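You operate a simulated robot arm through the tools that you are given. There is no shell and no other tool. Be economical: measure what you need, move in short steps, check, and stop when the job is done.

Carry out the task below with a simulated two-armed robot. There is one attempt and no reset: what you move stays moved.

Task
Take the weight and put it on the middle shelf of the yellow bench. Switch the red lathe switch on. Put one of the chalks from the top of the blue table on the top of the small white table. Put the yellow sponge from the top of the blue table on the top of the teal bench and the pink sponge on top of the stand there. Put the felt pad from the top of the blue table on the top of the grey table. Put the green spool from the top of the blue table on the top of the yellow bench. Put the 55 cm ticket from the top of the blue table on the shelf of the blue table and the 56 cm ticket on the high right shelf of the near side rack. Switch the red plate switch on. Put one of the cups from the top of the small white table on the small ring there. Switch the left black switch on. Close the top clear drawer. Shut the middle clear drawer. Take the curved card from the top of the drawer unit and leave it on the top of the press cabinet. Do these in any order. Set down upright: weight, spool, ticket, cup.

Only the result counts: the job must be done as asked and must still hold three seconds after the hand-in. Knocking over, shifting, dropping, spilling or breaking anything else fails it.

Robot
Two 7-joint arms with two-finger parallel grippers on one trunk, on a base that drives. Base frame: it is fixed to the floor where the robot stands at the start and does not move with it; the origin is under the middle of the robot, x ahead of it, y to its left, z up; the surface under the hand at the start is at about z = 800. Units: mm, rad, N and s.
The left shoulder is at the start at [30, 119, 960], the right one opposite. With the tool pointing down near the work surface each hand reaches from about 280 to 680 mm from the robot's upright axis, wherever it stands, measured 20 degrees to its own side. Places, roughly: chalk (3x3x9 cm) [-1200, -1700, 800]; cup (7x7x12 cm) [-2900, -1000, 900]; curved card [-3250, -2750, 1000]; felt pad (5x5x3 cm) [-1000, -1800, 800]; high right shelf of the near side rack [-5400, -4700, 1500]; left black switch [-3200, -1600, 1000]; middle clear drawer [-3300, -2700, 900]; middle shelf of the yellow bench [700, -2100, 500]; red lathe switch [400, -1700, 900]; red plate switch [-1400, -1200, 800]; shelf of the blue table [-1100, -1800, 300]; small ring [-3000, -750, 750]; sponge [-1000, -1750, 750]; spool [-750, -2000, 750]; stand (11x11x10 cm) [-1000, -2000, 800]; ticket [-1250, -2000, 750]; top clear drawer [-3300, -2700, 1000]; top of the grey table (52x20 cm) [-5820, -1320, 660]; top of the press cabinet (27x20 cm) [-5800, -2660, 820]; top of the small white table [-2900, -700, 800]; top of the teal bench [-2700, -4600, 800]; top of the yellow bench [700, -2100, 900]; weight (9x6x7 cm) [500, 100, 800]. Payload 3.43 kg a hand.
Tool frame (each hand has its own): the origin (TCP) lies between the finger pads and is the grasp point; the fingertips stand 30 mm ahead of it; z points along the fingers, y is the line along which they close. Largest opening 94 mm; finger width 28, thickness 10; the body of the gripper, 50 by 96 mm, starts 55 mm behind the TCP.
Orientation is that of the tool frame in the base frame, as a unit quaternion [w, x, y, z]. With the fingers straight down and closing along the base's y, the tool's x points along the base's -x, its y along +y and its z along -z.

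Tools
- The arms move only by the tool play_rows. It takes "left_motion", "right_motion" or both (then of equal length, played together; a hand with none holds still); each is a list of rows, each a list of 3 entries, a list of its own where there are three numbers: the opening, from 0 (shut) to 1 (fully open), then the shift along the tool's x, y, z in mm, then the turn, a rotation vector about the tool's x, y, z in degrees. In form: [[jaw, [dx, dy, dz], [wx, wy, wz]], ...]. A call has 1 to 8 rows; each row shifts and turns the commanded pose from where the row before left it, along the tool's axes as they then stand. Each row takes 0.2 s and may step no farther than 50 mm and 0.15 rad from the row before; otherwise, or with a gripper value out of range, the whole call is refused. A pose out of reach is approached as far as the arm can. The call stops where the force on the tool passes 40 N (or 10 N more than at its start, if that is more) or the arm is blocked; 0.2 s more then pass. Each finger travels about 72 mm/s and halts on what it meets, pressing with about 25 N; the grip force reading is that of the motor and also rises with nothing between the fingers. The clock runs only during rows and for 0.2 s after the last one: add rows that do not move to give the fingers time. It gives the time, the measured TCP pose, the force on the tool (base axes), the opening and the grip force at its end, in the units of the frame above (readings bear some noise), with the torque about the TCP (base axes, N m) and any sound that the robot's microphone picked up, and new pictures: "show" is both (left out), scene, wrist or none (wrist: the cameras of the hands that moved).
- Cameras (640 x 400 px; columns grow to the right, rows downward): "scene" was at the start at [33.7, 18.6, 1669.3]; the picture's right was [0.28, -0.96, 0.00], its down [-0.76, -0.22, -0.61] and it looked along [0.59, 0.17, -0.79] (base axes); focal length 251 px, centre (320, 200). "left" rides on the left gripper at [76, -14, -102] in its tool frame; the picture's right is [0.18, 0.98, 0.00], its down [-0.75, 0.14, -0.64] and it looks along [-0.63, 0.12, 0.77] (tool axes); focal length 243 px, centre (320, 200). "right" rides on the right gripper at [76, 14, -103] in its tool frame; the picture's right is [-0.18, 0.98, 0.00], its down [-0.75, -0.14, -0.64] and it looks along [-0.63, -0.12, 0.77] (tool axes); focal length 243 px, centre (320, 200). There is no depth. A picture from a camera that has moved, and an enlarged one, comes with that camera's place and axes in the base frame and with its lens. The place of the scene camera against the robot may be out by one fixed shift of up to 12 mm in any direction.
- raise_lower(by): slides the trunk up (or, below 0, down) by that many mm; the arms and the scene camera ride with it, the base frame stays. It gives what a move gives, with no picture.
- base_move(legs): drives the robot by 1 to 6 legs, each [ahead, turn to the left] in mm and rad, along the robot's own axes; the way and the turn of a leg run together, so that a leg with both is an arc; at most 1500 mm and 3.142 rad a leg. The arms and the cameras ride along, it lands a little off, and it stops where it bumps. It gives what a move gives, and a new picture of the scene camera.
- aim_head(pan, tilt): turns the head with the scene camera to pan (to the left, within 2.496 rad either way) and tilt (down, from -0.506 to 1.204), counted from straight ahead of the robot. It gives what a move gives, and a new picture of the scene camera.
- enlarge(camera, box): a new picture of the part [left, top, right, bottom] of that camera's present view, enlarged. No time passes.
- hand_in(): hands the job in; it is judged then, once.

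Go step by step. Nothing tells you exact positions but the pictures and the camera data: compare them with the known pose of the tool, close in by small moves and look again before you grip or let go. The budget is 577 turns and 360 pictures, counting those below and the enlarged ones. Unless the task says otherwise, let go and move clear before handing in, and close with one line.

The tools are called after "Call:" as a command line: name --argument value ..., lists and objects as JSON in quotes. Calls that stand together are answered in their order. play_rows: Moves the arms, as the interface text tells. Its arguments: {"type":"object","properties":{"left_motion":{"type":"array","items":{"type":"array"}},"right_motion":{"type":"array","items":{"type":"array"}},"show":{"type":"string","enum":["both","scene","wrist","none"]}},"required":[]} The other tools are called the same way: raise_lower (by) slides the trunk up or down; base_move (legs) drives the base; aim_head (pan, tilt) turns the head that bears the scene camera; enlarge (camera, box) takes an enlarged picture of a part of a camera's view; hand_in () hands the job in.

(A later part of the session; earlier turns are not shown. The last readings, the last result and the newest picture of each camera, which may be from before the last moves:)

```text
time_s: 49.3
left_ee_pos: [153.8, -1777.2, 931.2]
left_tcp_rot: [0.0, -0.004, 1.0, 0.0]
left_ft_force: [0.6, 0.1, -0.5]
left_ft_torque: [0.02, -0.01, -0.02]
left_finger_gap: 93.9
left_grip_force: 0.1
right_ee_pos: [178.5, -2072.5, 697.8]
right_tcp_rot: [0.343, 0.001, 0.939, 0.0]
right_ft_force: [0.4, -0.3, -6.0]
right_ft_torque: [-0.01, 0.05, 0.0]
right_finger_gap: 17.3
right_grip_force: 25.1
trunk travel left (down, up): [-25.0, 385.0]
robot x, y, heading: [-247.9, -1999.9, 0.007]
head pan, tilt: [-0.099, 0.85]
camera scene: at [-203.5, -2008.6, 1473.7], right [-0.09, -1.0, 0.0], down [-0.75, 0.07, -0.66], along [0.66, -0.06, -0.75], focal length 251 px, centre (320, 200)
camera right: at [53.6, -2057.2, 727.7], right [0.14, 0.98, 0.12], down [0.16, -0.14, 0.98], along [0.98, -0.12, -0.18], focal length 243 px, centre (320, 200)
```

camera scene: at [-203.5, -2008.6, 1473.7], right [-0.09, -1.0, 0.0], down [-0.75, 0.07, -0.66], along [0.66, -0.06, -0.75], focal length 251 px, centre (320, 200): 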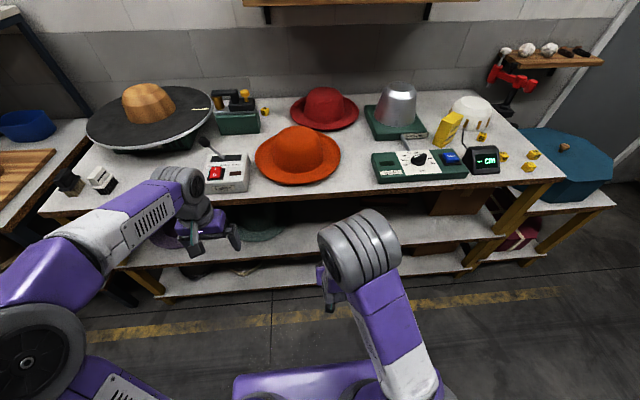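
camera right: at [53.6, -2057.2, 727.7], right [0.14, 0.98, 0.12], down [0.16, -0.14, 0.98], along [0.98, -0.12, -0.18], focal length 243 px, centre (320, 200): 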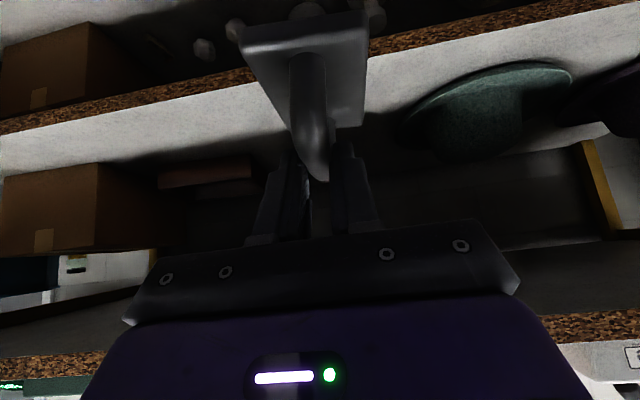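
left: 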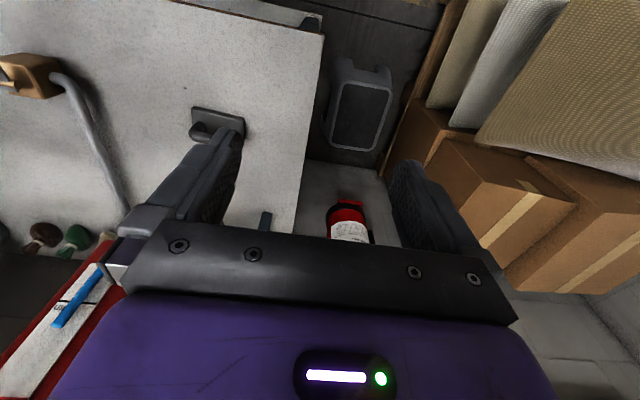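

Orientation is level now. From the wrist view the shelf surface is at z≈507 with front edge x≈335; I'll descend in front of the shelf gap.

Call:
play_rows --right_motion '[[0, [4, -5, 28], [0, 0, 0]], [0, [4, -5, 28], [0, 0, 0]], [0, [4, -5, 28], [0, 0, 0]], [0, [5, -5, 29], [0, 0, 0]]]'

Call:
aim_head --pan -0.15 --tilt 1.0

```text
time_s: 50.3
left_ee_pos: [154.3, -1776.2, 932.0]
left_tcp_rot: [-0.001, -0.003, 1.0, 0.0]
left_ft_force: [0.0, -0.6, 0.4]
left_ft_torque: [-0.01, -0.01, 0.0]
left_finger_gap: 93.8
left_grip_force: 0.0
right_ee_pos: [237.5, -2093.3, 601.3]
right_tcp_rot: [0.342, 0.001, 0.94, 0.0]
right_ft_force: [-0.1, 0.6, -5.8]
right_ft_torque: [-0.01, 0.05, -0.02]
right_finger_gap: 17.8
right_grip_force: 24.8
trunk travel left (down, up): [-25.0, 385.0]
robot x, y, heading: [-243.0, -1998.1, 0.008]
head pan, tilt: [-0.099, 0.85]
camera scene: at [-203.4, -2008.4, 1473.7], right [-0.09, -1.0, 0.0], down [-0.75, 0.07, -0.66], along [0.66, -0.06, -0.75], focal length 251 px, centre (320, 200)
camera right: at [113.0, -2078.5, 631.2], right [0.14, 0.98, 0.12], down [0.16, -0.14, 0.98], along [0.98, -0.12, -0.18], focal length 243 px, centre (320, 200)
```

scene: 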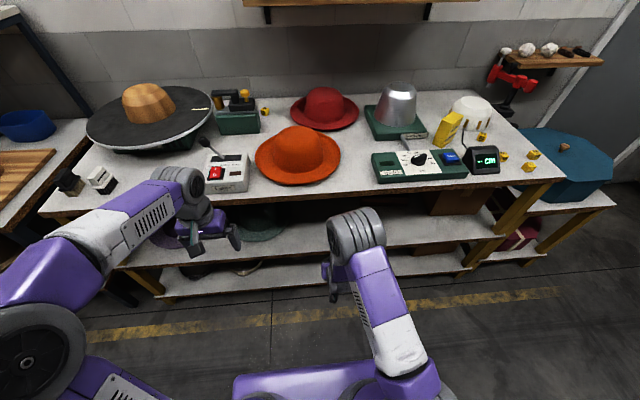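
right: 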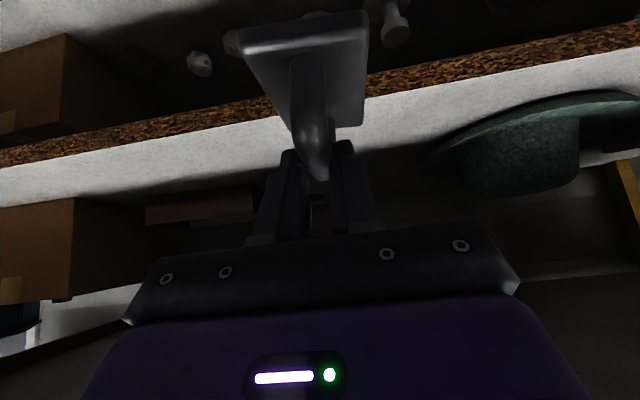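

```text
time_s: 51.0
left_ee_pos: [154.6, -1777.6, 931.0]
left_tcp_rot: [0.0, -0.003, 1.0, 0.0]
left_ft_force: [-0.2, 0.1, 0.0]
left_ft_torque: [0.01, 0.01, -0.01]
left_finger_gap: 94.0
left_grip_force: 0.0
right_ee_pos: [237.3, -2093.1, 600.7]
right_tcp_rot: [0.342, 0.001, 0.94, 0.001]
right_ft_force: [-0.7, 0.1, -6.4]
right_ft_torque: [-0.05, 0.09, 0.01]
right_finger_gap: 17.6
right_grip_force: 24.7
trunk travel left (down, up): [-25.0, 385.0]
robot x, y, heading: [-241.0, -1996.9, 0.004]
head pan, tilt: [-0.15, 1.0]
camera scene: at [-212.7, -2010.9, 1462.7], right [-0.14, -0.99, 0.0], down [-0.83, 0.12, -0.54], along [0.53, -0.08, -0.84], focal length 251 px, centre (320, 200)
```

scene: 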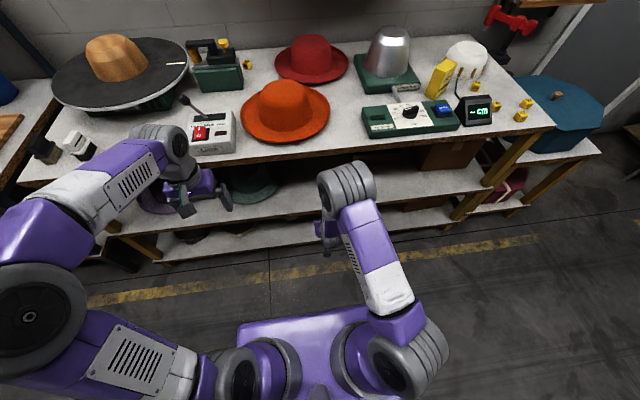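

Call:
enlarge --camera "right" --box '[160, 0, 480, 200]'

```text
2.00 times, centred on (320, 100) of right
camera zoom: at [112.4, -2078.2, 631.7], right [0.14, 0.98, 0.12], down [0.16, -0.14, 0.98], along [0.98, -0.12, -0.18], focal length 485 px, centre (320, 400)
```

zoom: 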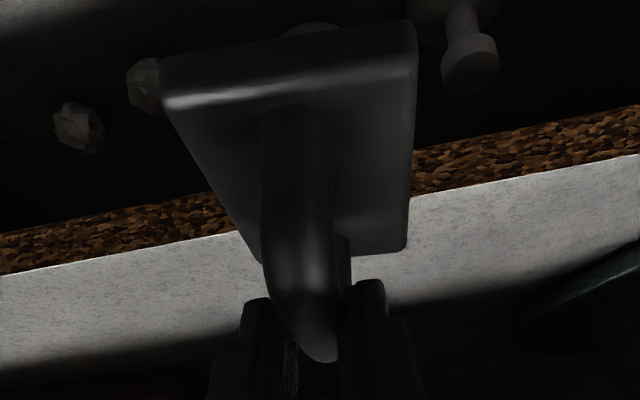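

Combining both views the shelf surface is at about z=498, front edge x≈334. The weight is ~30 mm above it; moving straight in.

Call:
play_rows --right_motion '[[0, [-22, 0, 18.4], [0, 0, 0]], [0, [-22, 0, 18.4], [0, 0, 0]], [0, [-22, 0, 18.4], [0, 0, 0]], [0, [-22, 0, 18.4], [0, 0, 0]], [0, [-22, 0, 18.4], [0, 0, 0]], [0, [-22, 0, 18.4], [0, 0, 0]]]'

```text
time_s: 52.4
left_ee_pos: [153.8, -1777.4, 931.9]
left_tcp_rot: [0.001, -0.003, 1.0, 0.001]
left_ft_force: [0.8, 0.1, 0.3]
left_ft_torque: [-0.03, 0.01, -0.05]
left_finger_gap: 94.0
left_grip_force: 0.1
right_ee_pos: [409.8, -2094.4, 601.8]
right_tcp_rot: [0.341, 0.001, 0.94, 0.0]
right_ft_force: [-1.0, 0.5, -4.8]
right_ft_torque: [-0.05, 0.06, 0.04]
right_finger_gap: 17.6
right_grip_force: 24.9
trunk travel left (down, up): [-25.0, 385.0]
robot x, y, heading: [-243.5, -1998.9, 0.001]
head pan, tilt: [-0.15, 1.0]
camera scene: at [-212.3, -2010.9, 1462.6], right [-0.14, -0.99, 0.0], down [-0.83, 0.12, -0.54], along [0.53, -0.08, -0.84], focal length 251 px, centre (320, 200)
camera right: at [284.7, -2078.4, 631.2], right [0.14, 0.98, 0.12], down [0.17, -0.14, 0.98], along [0.98, -0.12, -0.18], focal length 243 px, centre (320, 200)
```

scene: 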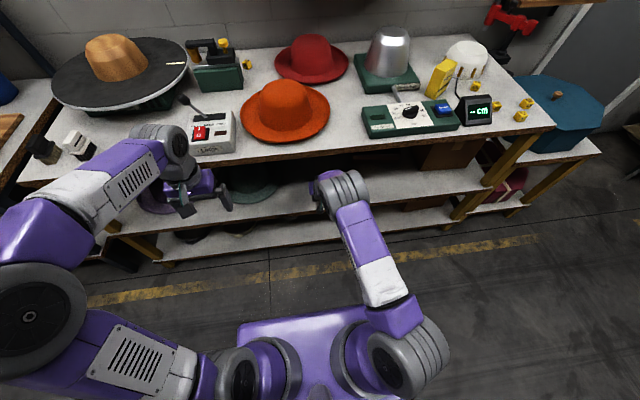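
right: 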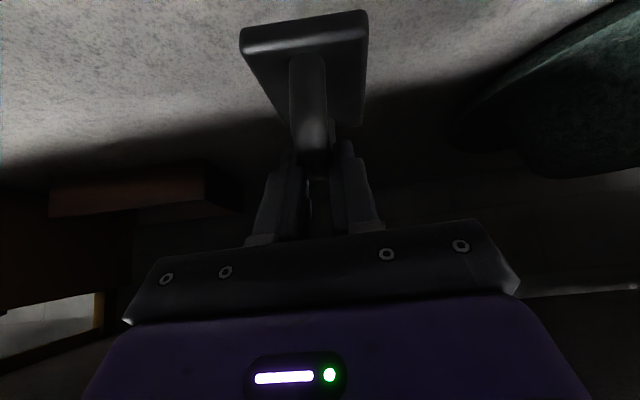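

The weight is over the shelf surface with shelf visible in front of it. Lowering gently.

Call:
play_rows --right_motion '[[0, [6.4, 0, 7.7], [0, 0, 0]], [0, [6.4, 0, 7.7], [0, 0, 0]], [0, [3.2, 0, 3.8], [0, 0, 0]], [0, [2, 0, 2.3], [0, 0, 0]], [0, [2, 0, 2.3], [0, 0, 0]]]' --show "wrist"

```text
time_s: 53.6
left_ee_pos: [153.1, -1776.0, 931.7]
left_tcp_rot: [0.0, -0.004, 1.0, 0.0]
left_ft_force: [-0.2, -0.2, 0.2]
left_ft_torque: [0.0, 0.02, 0.0]
left_finger_gap: 94.0
left_grip_force: 0.0
right_ee_pos: [409.8, -2092.7, 570.6]
right_tcp_rot: [0.341, 0.001, 0.94, 0.001]
right_ft_force: [-0.2, -0.8, -6.4]
right_ft_torque: [0.01, 0.1, 0.0]
right_finger_gap: 17.8
right_grip_force: 25.0
trunk travel left (down, up): [-25.0, 385.0]
robot x, y, heading: [-242.4, -1996.5, 0.008]
head pan, tilt: [-0.15, 1.0]
camera right: at [284.6, -2078.3, 600.3], right [0.14, 0.98, 0.12], down [0.16, -0.14, 0.98], along [0.98, -0.12, -0.18], focal length 243 px, centre (320, 200)
```

right: 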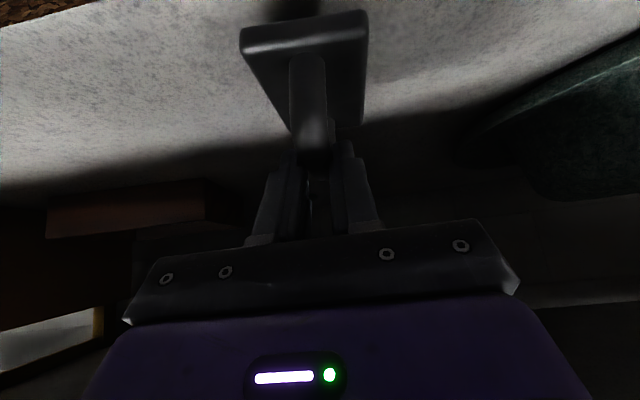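

Call:
play_rows --right_motion '[[0, [1.9, 0, 2.3], [0, 0, 0]], [0, [1.9, 0, 2.3], [0, 0, 0]]]' --show "none"

Call:
play_rows --right_motion '[[0, [1.9, 0, 2.3], [0, 0, 0]]]' --show "none"

Call:
play_rows --right_motion '[[0, [1.3, 0, 1.6], [0, 0, 0]]]' --show "none"

```text
time_s: 54.2
left_ee_pos: [153.6, -1776.7, 931.2]
left_tcp_rot: [0.001, -0.003, 1.0, 0.001]
left_ft_force: [0.8, -0.5, -0.2]
left_ft_torque: [-0.01, -0.02, -0.03]
left_finger_gap: 94.1
left_grip_force: 0.0
right_ee_pos: [409.2, -2093.3, 564.5]
right_tcp_rot: [0.342, 0.002, 0.94, 0.0]
right_ft_force: [0.4, -0.5, -6.5]
right_ft_torque: [-0.01, 0.09, -0.01]
right_finger_gap: 17.4
right_grip_force: 25.3
trunk travel left (down, up): [-25.0, 385.0]
robot x, y, heading: [-246.4, -2000.5, 0.004]
head pan, tilt: [-0.15, 1.0]
```

```text
time_s: 54.6
left_ee_pos: [153.4, -1776.9, 932.2]
left_tcp_rot: [0.0, -0.003, 1.0, -0.001]
left_ft_force: [0.2, 0.0, 0.0]
left_ft_torque: [-0.02, -0.01, 0.02]
left_finger_gap: 94.0
left_grip_force: 0.1
right_ee_pos: [410.8, -2093.4, 561.0]
right_tcp_rot: [0.342, 0.002, 0.94, 0.0]
right_ft_force: [0.1, -0.6, -6.5]
right_ft_torque: [-0.04, 0.08, 0.01]
right_finger_gap: 17.6
right_grip_force: 24.5
trunk travel left (down, up): [-25.0, 385.0]
robot x, y, heading: [-242.9, -1997.6, -0.002]
head pan, tilt: [-0.15, 1.0]
```

```text
time_s: 55.0
left_ee_pos: [153.0, -1775.9, 931.6]
left_tcp_rot: [0.0, -0.004, 1.0, 0.0]
left_ft_force: [0.3, 0.3, 1.4]
left_ft_torque: [-0.01, -0.03, 0.02]
left_finger_gap: 93.8
left_grip_force: 0.0
right_ee_pos: [410.1, -2093.7, 560.1]
right_tcp_rot: [0.342, 0.001, 0.94, 0.0]
right_ft_force: [0.6, 0.3, -5.8]
right_ft_torque: [-0.02, 0.09, 0.03]
right_finger_gap: 17.6
right_grip_force: 25.4
trunk travel left (down, up): [-25.0, 385.0]
robot x, y, heading: [-246.4, -1997.9, 0.007]
head pan, tilt: [-0.15, 1.0]
```

Call:
play_rows --right_motion '[[0, [1.3, 0, 1.5], [0, 0, 0]], [0, [1.3, 0, 1.5], [0, 0, 0]]]' --show "wrist"

Call:
play_rows --right_motion '[[0, [1.3, 0, 1.5], [0, 0, 0]]]' --show "none"

Call:
play_rows --right_motion '[[0, [1.3, 0, 1.5], [0, 0, 0]]]' --show "none"

```text
time_s: 55.6
left_ee_pos: [153.7, -1777.0, 932.2]
left_tcp_rot: [0.0, -0.003, 1.0, 0.0]
left_ft_force: [0.4, -0.4, 0.0]
left_ft_torque: [0.0, 0.0, -0.04]
left_finger_gap: 93.9
left_grip_force: 0.1
right_ee_pos: [410.4, -2093.7, 554.8]
right_tcp_rot: [0.343, 0.001, 0.939, 0.0]
right_ft_force: [0.5, 0.2, -6.7]
right_ft_torque: [-0.01, 0.1, 0.03]
right_finger_gap: 17.3
right_grip_force: 25.1
trunk travel left (down, up): [-25.0, 385.0]
robot x, y, heading: [-242.6, -1998.0, 0.007]
head pan, tilt: [-0.15, 1.0]
camera right: at [285.0, -2078.4, 585.4], right [0.14, 0.98, 0.12], down [0.16, -0.14, 0.98], along [0.98, -0.12, -0.18], focal length 243 px, centre (320, 200)
```

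right: 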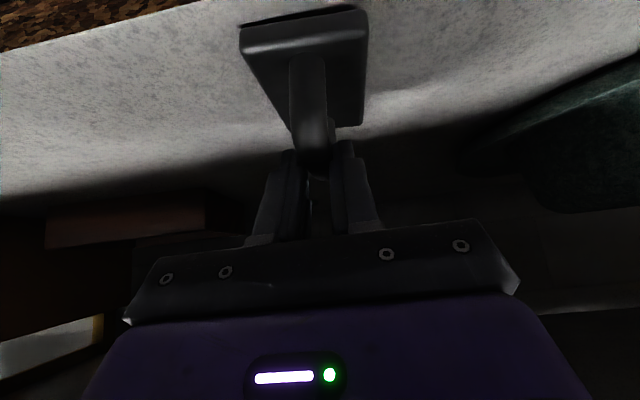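

```text
time_s: 56.0
left_ee_pos: [152.8, -1777.1, 932.2]
left_tcp_rot: [0.0, -0.003, 1.0, 0.0]
left_ft_force: [0.2, 0.5, 0.5]
left_ft_torque: [0.01, 0.03, -0.01]
left_finger_gap: 94.1
left_grip_force: 0.0
right_ee_pos: [409.8, -2093.4, 554.5]
right_tcp_rot: [0.344, 0.002, 0.939, 0.0]
right_ft_force: [-1.5, -0.4, -1.2]
right_ft_torque: [-0.11, -0.07, -0.02]
right_finger_gap: 17.7
right_grip_force: 24.4
trunk travel left (down, up): [-25.0, 385.0]
robot x, y, heading: [-243.2, -1998.4, 0.001]
head pan, tilt: [-0.15, 1.0]
```

```text
time_s: 56.4
left_ee_pos: [153.6, -1775.4, 931.9]
left_tcp_rot: [0.0, -0.003, 1.0, 0.0]
left_ft_force: [0.5, -1.6, 0.2]
left_ft_torque: [0.02, 0.02, 0.01]
left_finger_gap: 94.3
left_grip_force: 0.1
right_ee_pos: [410.1, -2092.1, 553.7]
right_tcp_rot: [0.345, 0.002, 0.939, 0.0]
right_ft_force: [-1.0, 1.9, 3.0]
right_ft_torque: [-0.06, -0.36, 0.14]
right_finger_gap: 18.0
right_grip_force: 25.1
trunk travel left (down, up): [-25.0, 385.0]
robot x, y, heading: [-244.5, -1998.4, 0.007]
head pan, tilt: [-0.15, 1.0]
```

Contact felt. Opening, and then backing out along the tool axis.

Call:
play_rows --right_motion '[[0.1, [0, 0, 0], [0, 0, 0]], [0.3, [0, 0, 0], [0, 0, 0]], [0.6, [0, 0, 0], [0, 0, 0]], [0.7, [0, 0, 0], [0, 0, 0]], [0.7, [0, 0, 0], [0, 0, 0]], [0.7, [0, 0, -10], [0, 0, 0]], [0.7, [0, 0, -20], [0, 0, 0]], [0.7, [0, 0, -20], [0, 0, 0]]]' --show "wrist"

```text
time_s: 58.2
left_ee_pos: [153.6, -1776.3, 932.6]
left_tcp_rot: [0.001, -0.003, 1.0, 0.0]
left_ft_force: [-0.8, 0.6, -0.4]
left_ft_torque: [0.03, 0.01, 0.03]
left_finger_gap: 94.1
left_grip_force: 0.1
right_ee_pos: [378.8, -2093.6, 590.3]
right_tcp_rot: [0.342, 0.002, 0.94, 0.0]
right_ft_force: [-0.8, -0.4, -0.6]
right_ft_torque: [0.0, 0.01, 0.01]
right_finger_gap: 66.0
right_grip_force: 0.1
trunk travel left (down, up): [-25.0, 385.0]
robot x, y, heading: [-241.5, -1998.1, 0.007]
head pan, tilt: [-0.15, 1.0]
camera right: at [252.1, -2078.4, 620.3], right [0.14, 0.98, 0.12], down [0.16, -0.14, 0.98], along [0.98, -0.12, -0.18], focal length 243 px, centre (320, 200)
```

right: 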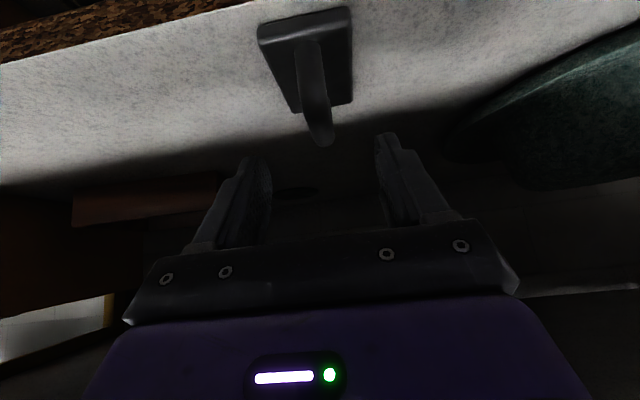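

The weight stands on the middle shelf. Backing the hand out, then raising the trunk and looking at the lathe switch.

Call:
play_rows --right_motion '[[0.7, [19, 0, -24], [0, 0, 0]], [0.7, [19, 0, -24], [0, 0, 0]], [0.7, [19, 0, -24], [0, 0, 0]], [0.7, [19, 0, -24], [0, 0, 0]], [0.7, [19, 0, -24], [0, 0, 0]], [0.7, [19, 0, -24], [0, 0, 0]], [0.5, [10, 0, -20], [0, 0, 0]]]' --show "wrist"

Call:
raise_lower --by 250

Call:
aim_head --pan 0.35 --tilt 0.8

Call:
enlarge --camera "scene" --box '[200, 120, 520, 320]'

```text
time_s: 59.8
left_ee_pos: [153.3, -1776.9, 932.4]
left_tcp_rot: [0.0, -0.003, 1.0, 0.0]
left_ft_force: [-0.7, -0.4, 0.5]
left_ft_torque: [0.03, -0.03, 0.04]
left_finger_gap: 94.1
left_grip_force: 0.1
right_ee_pos: [176.7, -2092.7, 637.1]
right_tcp_rot: [0.343, 0.001, 0.939, 0.001]
right_ft_force: [0.0, 0.2, 0.6]
right_ft_torque: [-0.02, -0.03, -0.02]
right_finger_gap: 47.0
right_grip_force: 0.1
trunk travel left (down, up): [-25.0, 385.0]
robot x, y, heading: [-246.7, -1998.9, 0.01]
head pan, tilt: [-0.15, 1.0]
camera right: at [52.2, -2077.8, 665.9], right [0.14, 0.98, 0.12], down [0.16, -0.14, 0.98], along [0.98, -0.12, -0.18], focal length 243 px, centre (320, 200)
```

right: 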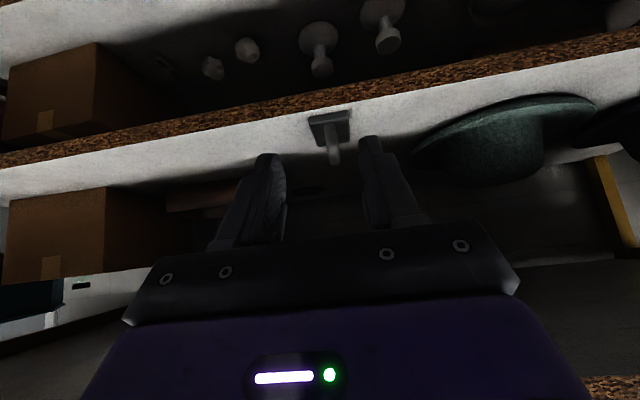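

```text
time_s: 62.4
left_ee_pos: [153.5, -1776.6, 1182.1]
left_tcp_rot: [0.0, -0.003, 1.0, 0.0]
left_ft_force: [0.1, 0.1, -0.9]
left_ft_torque: [-0.03, 0.01, 0.02]
left_finger_gap: 94.0
left_grip_force: 0.1
right_ee_pos: [177.0, -2092.8, 885.9]
right_tcp_rot: [0.342, 0.0, 0.94, 0.001]
right_ft_force: [0.4, -0.5, -0.6]
right_ft_torque: [0.03, 0.02, -0.01]
right_finger_gap: 47.0
right_grip_force: 0.1
trunk travel left (down, up): [-275.0, 135.0]
robot x, y, heading: [-247.3, -2000.0, 0.013]
head pan, tilt: [-0.15, 1.0]
```

```text
time_s: 63.3
left_ee_pos: [153.8, -1776.4, 1182.3]
left_tcp_rot: [0.0, -0.004, 1.0, 0.0]
left_ft_force: [-0.3, 0.1, -0.4]
left_ft_torque: [-0.04, -0.02, 0.0]
left_finger_gap: 94.0
left_grip_force: 0.0
right_ee_pos: [178.5, -2092.7, 885.1]
right_tcp_rot: [0.342, 0.002, 0.94, 0.0]
right_ft_force: [-0.5, 0.0, 0.4]
right_ft_torque: [0.0, -0.03, 0.0]
right_finger_gap: 46.9
right_grip_force: 0.1
trunk travel left (down, up): [-275.0, 135.0]
robot x, y, heading: [-241.9, -1998.2, 0.003]
head pan, tilt: [0.351, 0.799]
camera scene: at [-206.5, -1972.7, 1727.8], right [0.35, -0.94, 0.0], down [-0.67, -0.25, -0.7], along [0.65, 0.24, -0.72], focal length 251 px, centre (320, 200)
```

scene: 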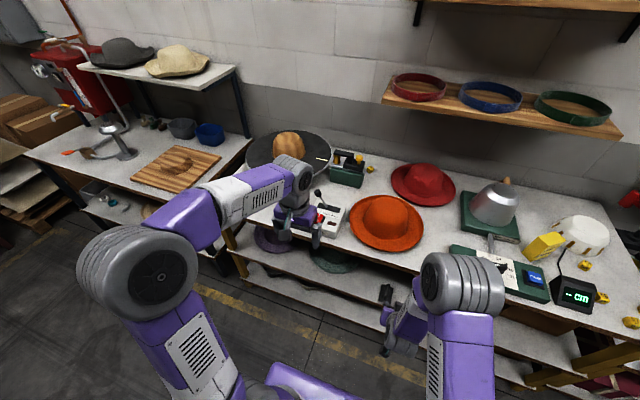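

```text
2.00 times, centred on (360, 220) of scene
camera zoom: at [-206.5, -1972.7, 1727.8], right [0.35, -0.94, 0.0], down [-0.67, -0.25, -0.7], along [0.65, 0.24, -0.72], focal length 502 px, centre (240, 160)
```

zoom: 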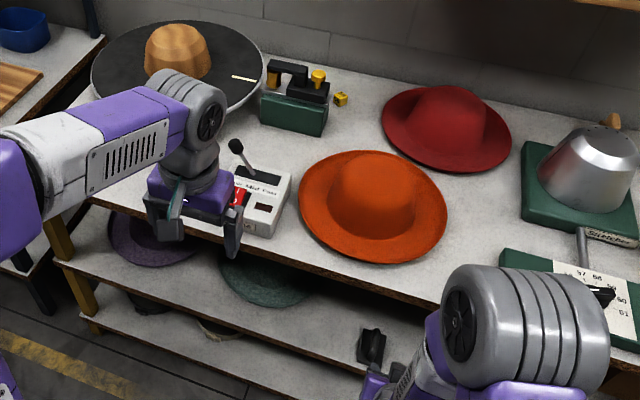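

The red rocker sits on the white speed box near (450, −1710, 890). I'll shift the base ~250 mm along +y so the left hand faces it.

Call:
base_move --legs '[[0, 1.571], [170, 0], [0, -1.571]]'

Call:
play_rows --left_motion '[[1, [0, 0, 0], [0, 0, 0]]]' --show "wrist"

```text
time_s: 72.4
left_ee_pos: [150.5, -1606.7, 1182.1]
left_tcp_rot: [0.0, -0.005, 1.0, 0.0]
left_ft_force: [-0.5, -0.1, -0.1]
left_ft_torque: [-0.01, 0.0, 0.0]
left_finger_gap: 94.2
left_grip_force: 0.0
right_ee_pos: [175.2, -1923.7, 886.9]
right_tcp_rot: [0.343, 0.0, 0.939, 0.001]
right_ft_force: [-0.3, 0.0, -0.7]
right_ft_torque: [0.01, 0.03, 0.02]
right_finger_gap: 47.2
right_grip_force: 0.1
trunk travel left (down, up): [-275.0, 135.0]
robot x, y, heading: [-246.8, -1824.1, 0.011]
head pan, tilt: [0.351, 0.799]
camera scene: at [-208.6, -1803.7, 1727.8], right [0.35, -0.94, 0.0], down [-0.67, -0.25, -0.7], along [0.65, 0.25, -0.72], focal length 251 px, centre (320, 200)
```

scene: 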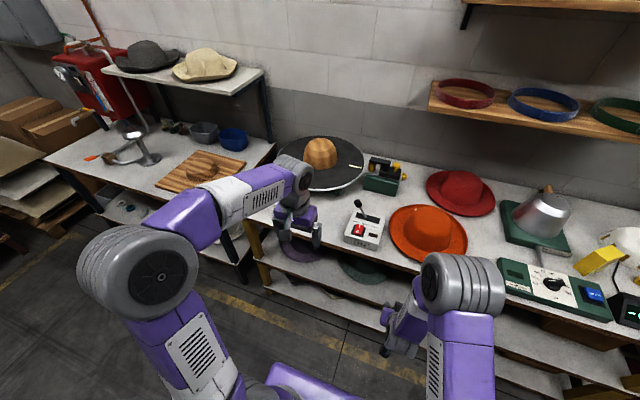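

```text
time_s: 72.8
left_ee_pos: [150.9, -1606.3, 1182.9]
left_tcp_rot: [0.001, -0.005, 1.0, 0.0]
left_ft_force: [0.1, 1.1, -0.3]
left_ft_torque: [0.01, 0.01, 0.01]
left_finger_gap: 94.0
left_grip_force: 0.1
right_ee_pos: [175.5, -1923.5, 885.5]
right_tcp_rot: [0.343, 0.001, 0.939, 0.0]
right_ft_force: [0.1, 0.1, -0.4]
right_ft_torque: [0.0, -0.03, 0.05]
right_finger_gap: 46.9
right_grip_force: 0.1
trunk travel left (down, up): [-275.0, 135.0]
robot x, y, heading: [-245.7, -1828.8, 0.013]
head pan, tilt: [0.351, 0.799]
camera left: at [75.3, -1620.8, 1284.7], right [-0.19, 0.98, 0.0], down [0.75, 0.15, 0.64], along [0.63, 0.12, -0.77], focal length 243 px, centre (320, 200)
```

left: 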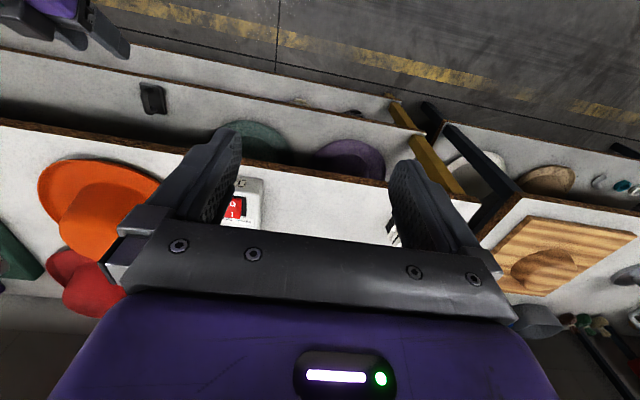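

Call:
enlarge --camera "left" --box '[200, 160, 296, 220]'

Call:
enlarge --camera "scene" --box '[310, 190, 406, 250]'

```text
6.67 times, centred on (248, 190) of left
camera zoom: at [75.3, -1620.8, 1284.7], right [-0.19, 0.98, 0.0], down [0.75, 0.15, 0.64], along [0.63, 0.12, -0.77], focal length 1618 px, centre (800, 267)
```

zoom: 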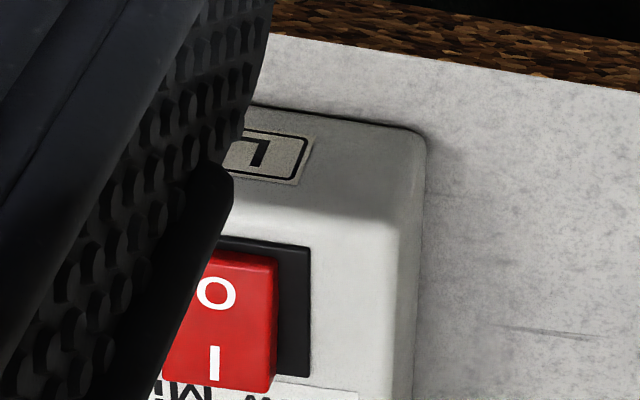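

```text
6.67 times, centred on (358, 220) of scene
camera zoom: at [-208.6, -1803.5, 1727.8], right [0.35, -0.94, 0.0], down [-0.67, -0.25, -0.7], along [0.65, 0.25, -0.72], focal length 1672 px, centre (67, 67)
```

zoom: 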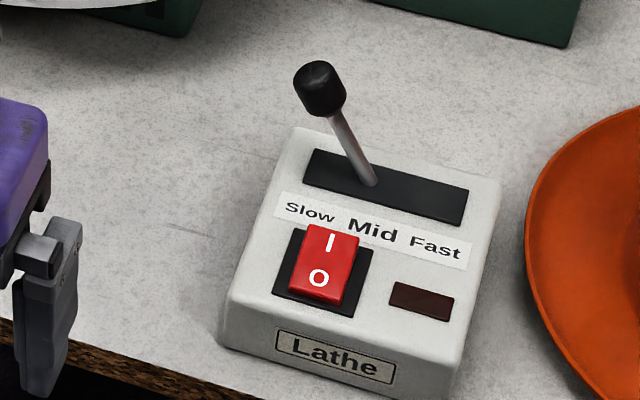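

From both views the "I" half of the rocker is at about (423, −1727, 941); the lever and knob lie ~60 mm beyond. I'll drive 100 mm closer and bring the left hand, jaws shut, above it.

Call:
base_move --legs '[[100, 0]]'

Call:
play_rows --left_motion '[[0, [-22, -15, 8], [0, 0, 0]], [0, [-22, -15, 8], [0, 0, 0]], [0, [-22, -15, 8], [0, 0, 0]], [0, [-22, -15, 8], [0, 0, 0]], [0, [-22, -15, 8], [0, 0, 0]], [0, [-22, -15, 8], [0, 0, 0]], [0, [-22, -15, 8], [0, 0, 0]], [0, [-22, -15, 8], [0, 0, 0]]]'

```text
time_s: 74.0
left_ee_pos: [250.4, -1605.9, 1182.9]
left_tcp_rot: [0.0, -0.005, 1.0, 0.0]
left_ft_force: [0.8, 0.4, -0.2]
left_ft_torque: [0.0, 0.03, 0.02]
left_finger_gap: 94.3
left_grip_force: 0.0
right_ee_pos: [275.4, -1920.9, 885.0]
right_tcp_rot: [0.341, -0.001, 0.94, 0.001]
right_ft_force: [0.1, 0.2, -0.3]
right_ft_torque: [-0.05, -0.02, -0.01]
right_finger_gap: 46.9
right_grip_force: 0.0
trunk travel left (down, up): [-275.0, 135.0]
robot x, y, heading: [-144.8, -1827.6, 0.008]
head pan, tilt: [0.351, 0.799]
camera scene: at [-109.0, -1802.5, 1727.8], right [0.35, -0.94, 0.0], down [-0.67, -0.25, -0.7], along [0.65, 0.25, -0.72], focal length 251 px, centre (320, 200)
```

scene: 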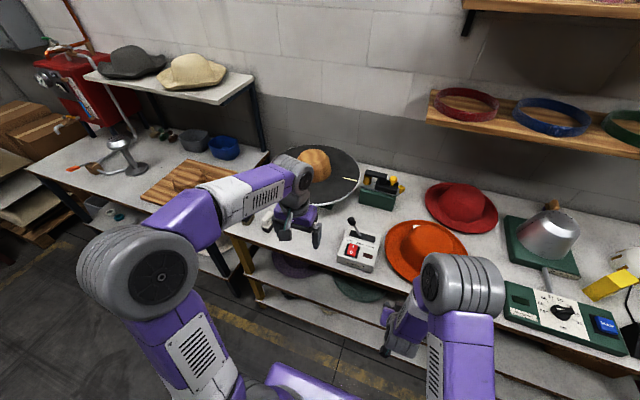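

```text
time_s: 75.8
left_ee_pos: [425.4, -1725.4, 1117.6]
left_tcp_rot: [0.0, -0.004, 1.0, 0.0]
left_ft_force: [-0.5, -0.5, -0.1]
left_ft_torque: [-0.01, 0.02, 0.02]
left_finger_gap: 0.0
left_grip_force: 25.1
right_ee_pos: [275.3, -1922.2, 884.7]
right_tcp_rot: [0.342, 0.0, 0.94, 0.001]
right_ft_force: [-0.5, -0.2, -0.6]
right_ft_torque: [-0.01, -0.02, -0.02]
right_finger_gap: 46.9
right_grip_force: 0.1
trunk travel left (down, up): [-275.0, 135.0]
robot x, y, heading: [-147.2, -1829.5, 0.009]
head pan, tilt: [0.351, 0.799]
camera scene: at [-108.7, -1803.2, 1727.8], right [0.35, -0.94, 0.0], down [-0.67, -0.25, -0.7], along [0.65, 0.25, -0.72], focal length 251 px, centre (320, 200)
camera left: at [350.9, -1739.1, 1220.8], right [-0.19, 0.98, 0.0], down [0.75, 0.15, 0.64], along [0.63, 0.12, -0.77], focal length 243 px, centre (320, 200)
```

scene: 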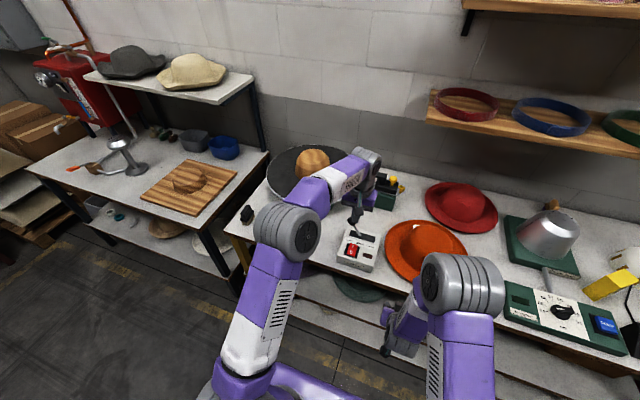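
left: 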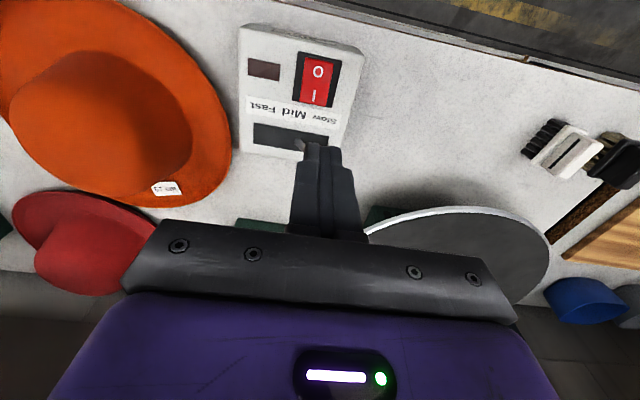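

Call:
play_rows --left_motion '[[0, [-1, -2, 27], [0, 0, 0]], [0, [-1, 0, 27], [0, 0, 0]], [0, [0, 0, 26], [0, 0, 0]]]' --show "wrist"

Call:
enlarge --camera "scene" --box '[310, 180, 422, 270]'

```text
time_s: 76.6
left_ee_pos: [429.0, -1724.1, 1038.7]
left_tcp_rot: [0.0, -0.004, 1.0, 0.0]
left_ft_force: [0.2, 0.8, 0.3]
left_ft_torque: [-0.01, 0.02, 0.0]
left_finger_gap: 0.0
left_grip_force: 24.8
right_ee_pos: [274.4, -1920.3, 886.2]
right_tcp_rot: [0.342, -0.001, 0.94, 0.001]
right_ft_force: [-1.4, -0.3, -0.2]
right_ft_torque: [0.01, 0.0, 0.0]
right_finger_gap: 47.0
right_grip_force: 0.0
trunk travel left (down, up): [-275.0, 135.0]
robot x, y, heading: [-148.4, -1828.7, 0.014]
head pan, tilt: [0.351, 0.799]
camera left: at [353.7, -1739.6, 1140.4], right [-0.19, 0.98, 0.0], down [0.75, 0.15, 0.64], along [0.63, 0.12, -0.77], focal length 243 px, centre (320, 200)
```

left: 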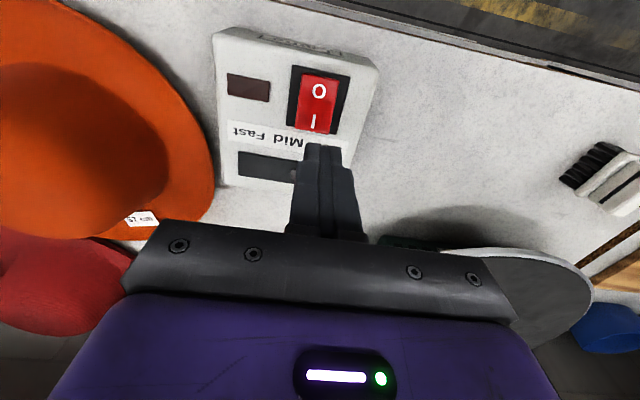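

```text
4.44 times, centred on (366, 225) of scene
camera zoom: at [-109.1, -1802.6, 1727.8], right [0.35, -0.94, 0.0], down [-0.67, -0.25, -0.7], along [0.65, 0.25, -0.72], focal length 1115 px, centre (116, 89)
```

zoom: 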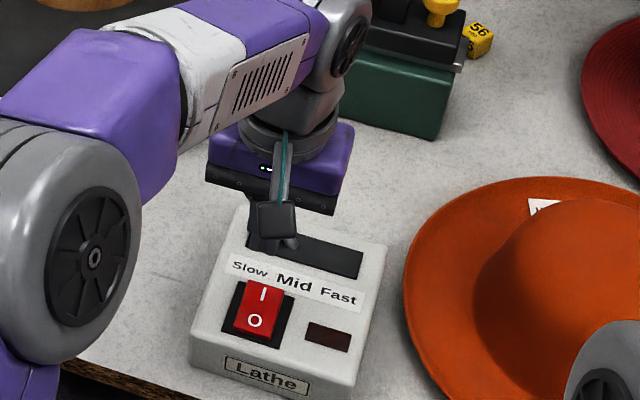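

Call:
play_rows --left_motion '[[0, [-7, -6, 20], [0, 0, 0]], [0, [0, 0, 20], [0, 0, 0]], [0, [0, 0, 8], [0, 0, 0]]]' --show "wrist"

Call:
enlarge --camera "left" --box '[260, 50, 420, 150]'

```text
time_s: 77.4
left_ee_pos: [435.7, -1731.1, 990.7]
left_tcp_rot: [0.001, -0.005, 1.0, 0.0]
left_ft_force: [0.6, 0.8, -0.6]
left_ft_torque: [0.0, 0.0, -0.03]
left_finger_gap: 0.0
left_grip_force: 24.8
right_ee_pos: [274.6, -1921.3, 885.4]
right_tcp_rot: [0.343, 0.0, 0.939, 0.0]
right_ft_force: [0.3, 0.6, 0.2]
right_ft_torque: [0.03, -0.01, 0.02]
right_finger_gap: 47.2
right_grip_force: 0.1
trunk travel left (down, up): [-275.0, 135.0]
robot x, y, heading: [-145.5, -1827.5, 0.01]
head pan, tilt: [0.351, 0.799]
camera left: at [360.5, -1745.5, 1093.0], right [-0.19, 0.98, 0.0], down [0.75, 0.15, 0.64], along [0.63, 0.12, -0.77], focal length 243 px, centre (320, 200)
```

left: 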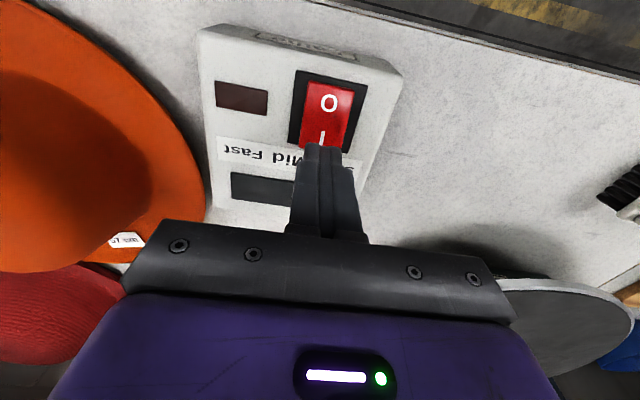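

```text
4.00 times, centred on (340, 100) of left
camera zoom: at [360.5, -1745.5, 1093.0], right [-0.19, 0.98, 0.0], down [0.75, 0.15, 0.64], along [0.63, 0.12, -0.77], focal length 970 px, centre (240, 600)
```

zoom: 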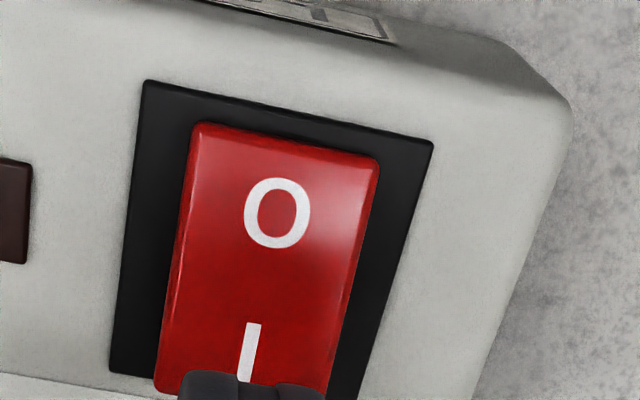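

The tip is aligned over the "I" end. Pressing down in small steps.

Call:
play_rows --left_motion '[[0, [-2, 0, 5], [0, 0, 0]], [0, [0, 0, 5], [0, 0, 0]], [0, [0, 0, 4], [0, 0, 0]], [0, [0, 0, 3], [0, 0, 0]], [0, [0, 0, 3], [0, 0, 0]]]' --show "wrist"

```text
time_s: 78.6
left_ee_pos: [437.6, -1730.5, 970.1]
left_tcp_rot: [0.0, -0.005, 1.0, 0.0]
left_ft_force: [0.6, -0.9, 0.2]
left_ft_torque: [0.01, -0.02, 0.0]
left_finger_gap: 0.0
left_grip_force: 24.9
right_ee_pos: [275.5, -1920.8, 885.5]
right_tcp_rot: [0.342, -0.001, 0.94, 0.001]
right_ft_force: [0.0, -0.9, 0.4]
right_ft_torque: [-0.01, -0.04, -0.03]
right_finger_gap: 47.2
right_grip_force: 0.1
trunk travel left (down, up): [-275.0, 135.0]
robot x, y, heading: [-147.0, -1827.4, 0.012]
head pan, tilt: [0.351, 0.799]
camera left: at [362.4, -1745.6, 1072.5], right [-0.19, 0.98, 0.0], down [0.75, 0.15, 0.64], along [0.63, 0.12, -0.77], focal length 243 px, centre (320, 200)
```

left: 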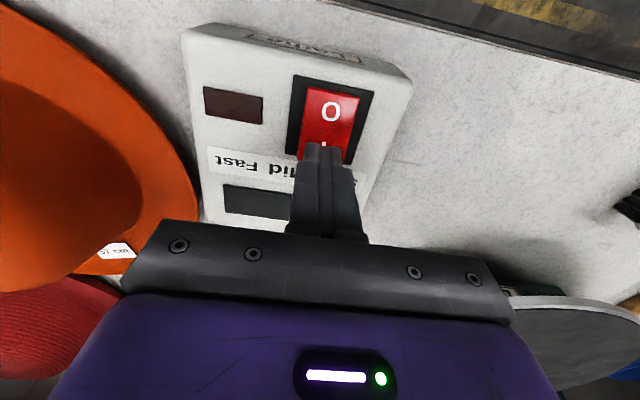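

Call:
play_rows --left_motion '[[0, [0, 0, 4], [0, 0, 0]], [0, [0, 0, 4], [0, 0, 0]]]' --show "none"

Call:
play_rows --left_motion '[[0, [0, 0, 3], [0, 0, 0]], [0, [0, 0, 3], [0, 0, 0]]]' --show "wrist"

```text
time_s: 79.2
left_ee_pos: [438.2, -1730.5, 962.0]
left_tcp_rot: [0.0, -0.005, 1.0, 0.001]
left_ft_force: [1.2, -0.6, 0.3]
left_ft_torque: [-0.03, -0.04, 0.01]
left_finger_gap: 0.0
left_grip_force: 25.5
right_ee_pos: [275.7, -1921.3, 886.3]
right_tcp_rot: [0.342, 0.0, 0.94, 0.001]
right_ft_force: [-0.6, 0.0, -0.2]
right_ft_torque: [0.0, -0.02, -0.02]
right_finger_gap: 47.0
right_grip_force: 0.0
trunk travel left (down, up): [-275.0, 135.0]
robot x, y, heading: [-146.6, -1827.1, 0.011]
head pan, tilt: [0.351, 0.799]
```

```text
time_s: 79.8
left_ee_pos: [438.3, -1730.6, 958.5]
left_tcp_rot: [0.003, -0.005, 1.0, -0.001]
left_ft_force: [0.0, 1.0, 13.4]
left_ft_torque: [0.03, 0.15, -0.03]
left_finger_gap: 0.0
left_grip_force: 24.8
right_ee_pos: [273.5, -1921.1, 886.0]
right_tcp_rot: [0.344, 0.0, 0.939, 0.0]
right_ft_force: [-0.2, 0.0, -0.9]
right_ft_torque: [0.03, -0.01, -0.02]
right_finger_gap: 47.1
right_grip_force: 0.0
trunk travel left (down, up): [-275.0, 135.0]
robot x, y, heading: [-143.1, -1829.7, 0.009]
head pan, tilt: [0.351, 0.799]
camera left: at [362.1, -1745.6, 1060.5], right [-0.19, 0.98, 0.0], down [0.75, 0.15, 0.65], along [0.63, 0.12, -0.76], focal length 243 px, centre (320, 200)
```

left: 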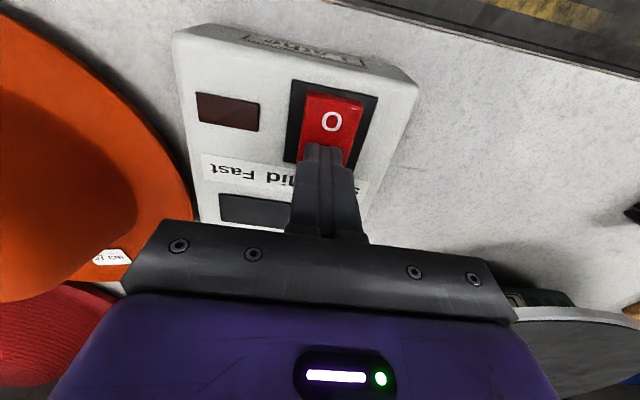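

Contact with 13 N; pressing slightly more.

Call:
play_rows --left_motion '[[0, [0, 0, 2], [0, 0, 0]], [0, [0, 0, 2], [0, 0, 0]], [0, [0, 0, 2], [0, 0, 0]]]' --show "wrist"

Call:
enlarge --camera "left" --box '[180, 60, 420, 180]'

```text
time_s: 80.5
left_ee_pos: [441.0, -1731.7, 958.2]
left_tcp_rot: [0.006, -0.005, 1.0, -0.001]
left_ft_force: [-2.7, 0.5, 13.1]
left_ft_torque: [0.05, 0.25, -0.03]
left_finger_gap: 0.0
left_grip_force: 25.1
right_ee_pos: [274.6, -1920.8, 885.5]
right_tcp_rot: [0.343, 0.0, 0.939, -0.001]
right_ft_force: [0.4, 0.8, 0.5]
right_ft_torque: [-0.01, -0.04, 0.01]
right_finger_gap: 47.2
right_grip_force: 0.0
trunk travel left (down, up): [-275.0, 135.0]
robot x, y, heading: [-143.8, -1828.0, 0.012]
head pan, tilt: [0.351, 0.799]
stopped in row 3 (left hand): the force on the tool passed its limit at 42 N (the readings are from after the stop); the commanded pose is now the measured one
camera left: at [363.9, -1745.6, 1059.9], right [-0.19, 0.98, 0.0], down [0.74, 0.15, 0.65], along [0.64, 0.12, -0.76], focal length 243 px, centre (320, 200)
```

left: 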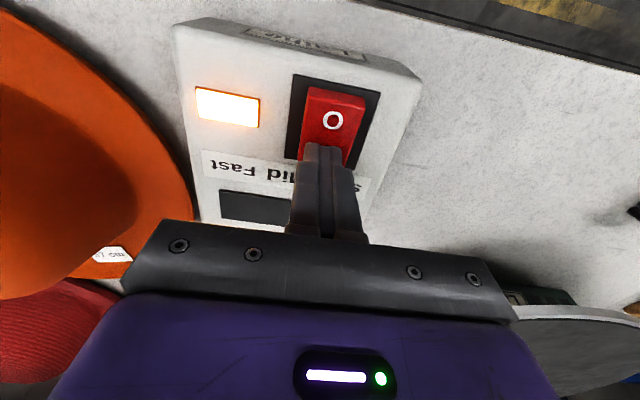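

```text
2.67 times, centred on (300, 120) of left
camera zoom: at [363.9, -1745.6, 1059.9], right [-0.19, 0.98, 0.0], down [0.74, 0.15, 0.65], along [0.64, 0.12, -0.76], focal length 647 px, centre (373, 413)
```

zoom: 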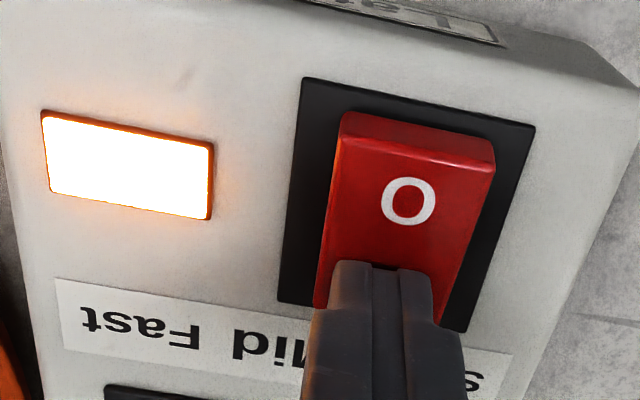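

The lamp lit: lathe switch is on. I'll raise the left hand, return the right hand to vertical, back off and turn to the blue table.

Call:
play_rows --left_motion '[[0, [0, 0, -30], [0, 0, 0]], [0, [0, 0, -40], [0, 0, 0]], [0, [0, 0, -40], [0, 0, 0]], [0, [30, 0, -20], [0, 0, 0]], [0.5, [40, 0, 0], [0, 0, 0]], [1, [40, 0, 0], [0, 0, 0]], [1, [40, 0, 0], [0, 0, 0]], [1, [0, 0, 0], [0, 0, 0]]]' --right_motion '[[0.5, [20, 0, -24], [0, 0, 0]], [0.5, [0, 0, -30], [0, 0, 0]], [0.5, [0, 0, -30], [0, 0, 0]], [1, [0, 0, -30], [0, 8, 0]], [1, [0, 0, 0], [0, 8, 0]], [1, [0, 0, 0], [0, 8, 0]], [1, [0, 0, 0], [0, 8, 0]], [1, [0, 0, 0], [0, 8, 0]]]' --show "none"

Call:
base_move --legs '[[-120, 0], [0, 1.571], [0, 1.571]]'

Call:
aim_head --pan 0.0 --tilt 0.75

```text
time_s: 82.3
left_ee_pos: [289.5, -1733.3, 1084.6]
left_tcp_rot: [0.004, -0.005, 1.0, -0.002]
left_ft_force: [0.8, 0.5, 0.2]
left_ft_torque: [0.0, -0.02, 0.01]
left_finger_gap: 94.2
left_grip_force: 0.0
right_ee_pos: [219.8, -1908.0, 950.3]
right_tcp_rot: [-0.001, 0.0, 1.0, 0.0]
right_ft_force: [0.4, -0.3, 0.3]
right_ft_torque: [0.04, 0.03, 0.02]
right_finger_gap: 94.2
right_grip_force: 0.1
right hand out of reach, approached as far as the arm can: row 2, 3, 4
trunk travel left (down, up): [-275.0, 135.0]
robot x, y, heading: [-145.7, -1825.8, 0.012]
head pan, tilt: [0.351, 0.799]
```

```text
time_s: 91.2
left_ee_pos: [-703.2, -1925.9, 1084.3]
left_tcp_rot: [-0.001, 1.0, 0.006, -0.005]
left_ft_force: [0.0, 0.4, -0.6]
left_ft_torque: [0.01, 0.01, -0.02]
left_finger_gap: 94.1
left_grip_force: 0.0
right_ee_pos: [-634.5, -1750.8, 949.0]
right_tcp_rot: [0.001, 1.0, 0.002, 0.0]
right_ft_force: [0.0, 0.3, 0.1]
right_ft_torque: [-0.01, -0.01, -0.04]
right_finger_gap: 94.1
right_grip_force: 0.0
trunk travel left (down, up): [-275.0, 135.0]
robot x, y, heading: [-265.8, -1825.1, -3.125]
head pan, tilt: [0.351, 0.799]
camera scene: at [-321.3, -1860.3, 1727.8], right [-0.36, 0.93, 0.0], down [0.67, 0.25, -0.7], along [-0.65, -0.25, -0.72], focal length 251 px, centre (320, 200)
```

scene: 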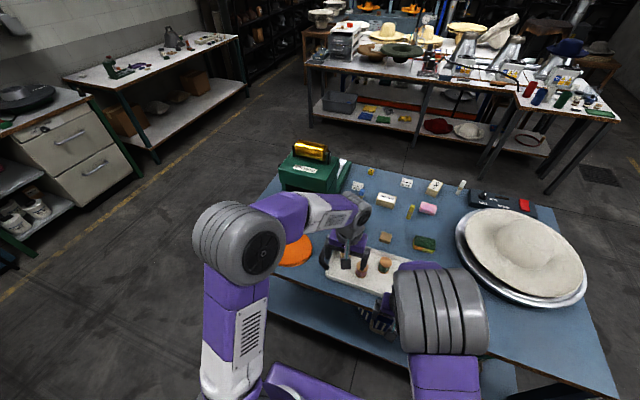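

```text
time_s: 92.0
left_ee_pos: [-703.3, -1925.8, 1085.4]
left_tcp_rot: [-0.001, 1.0, 0.006, -0.006]
left_ft_force: [0.1, 0.6, 0.2]
left_ft_torque: [0.0, 0.05, 0.02]
left_finger_gap: 93.9
left_grip_force: 0.0
right_ee_pos: [-633.1, -1750.1, 949.9]
right_tcp_rot: [0.001, 1.0, 0.001, 0.001]
right_ft_force: [-0.4, -0.3, 0.4]
right_ft_torque: [0.0, 0.01, 0.01]
right_finger_gap: 94.1
right_grip_force: 0.1
trunk travel left (down, up): [-275.0, 135.0]
robot x, y, heading: [-266.6, -1827.1, -3.129]
head pan, tilt: [0.0, 0.75]
camera scene: at [-328.8, -1832.6, 1731.8], right [-0.01, 1.0, 0.0], down [0.68, 0.01, -0.73], along [-0.73, -0.01, -0.68], focal length 251 px, centre (320, 200)
```

scene: 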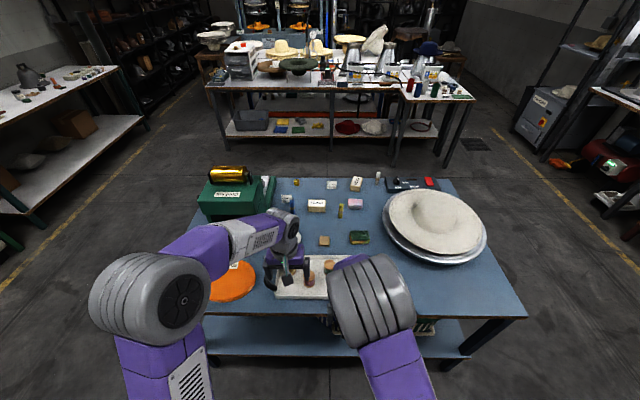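

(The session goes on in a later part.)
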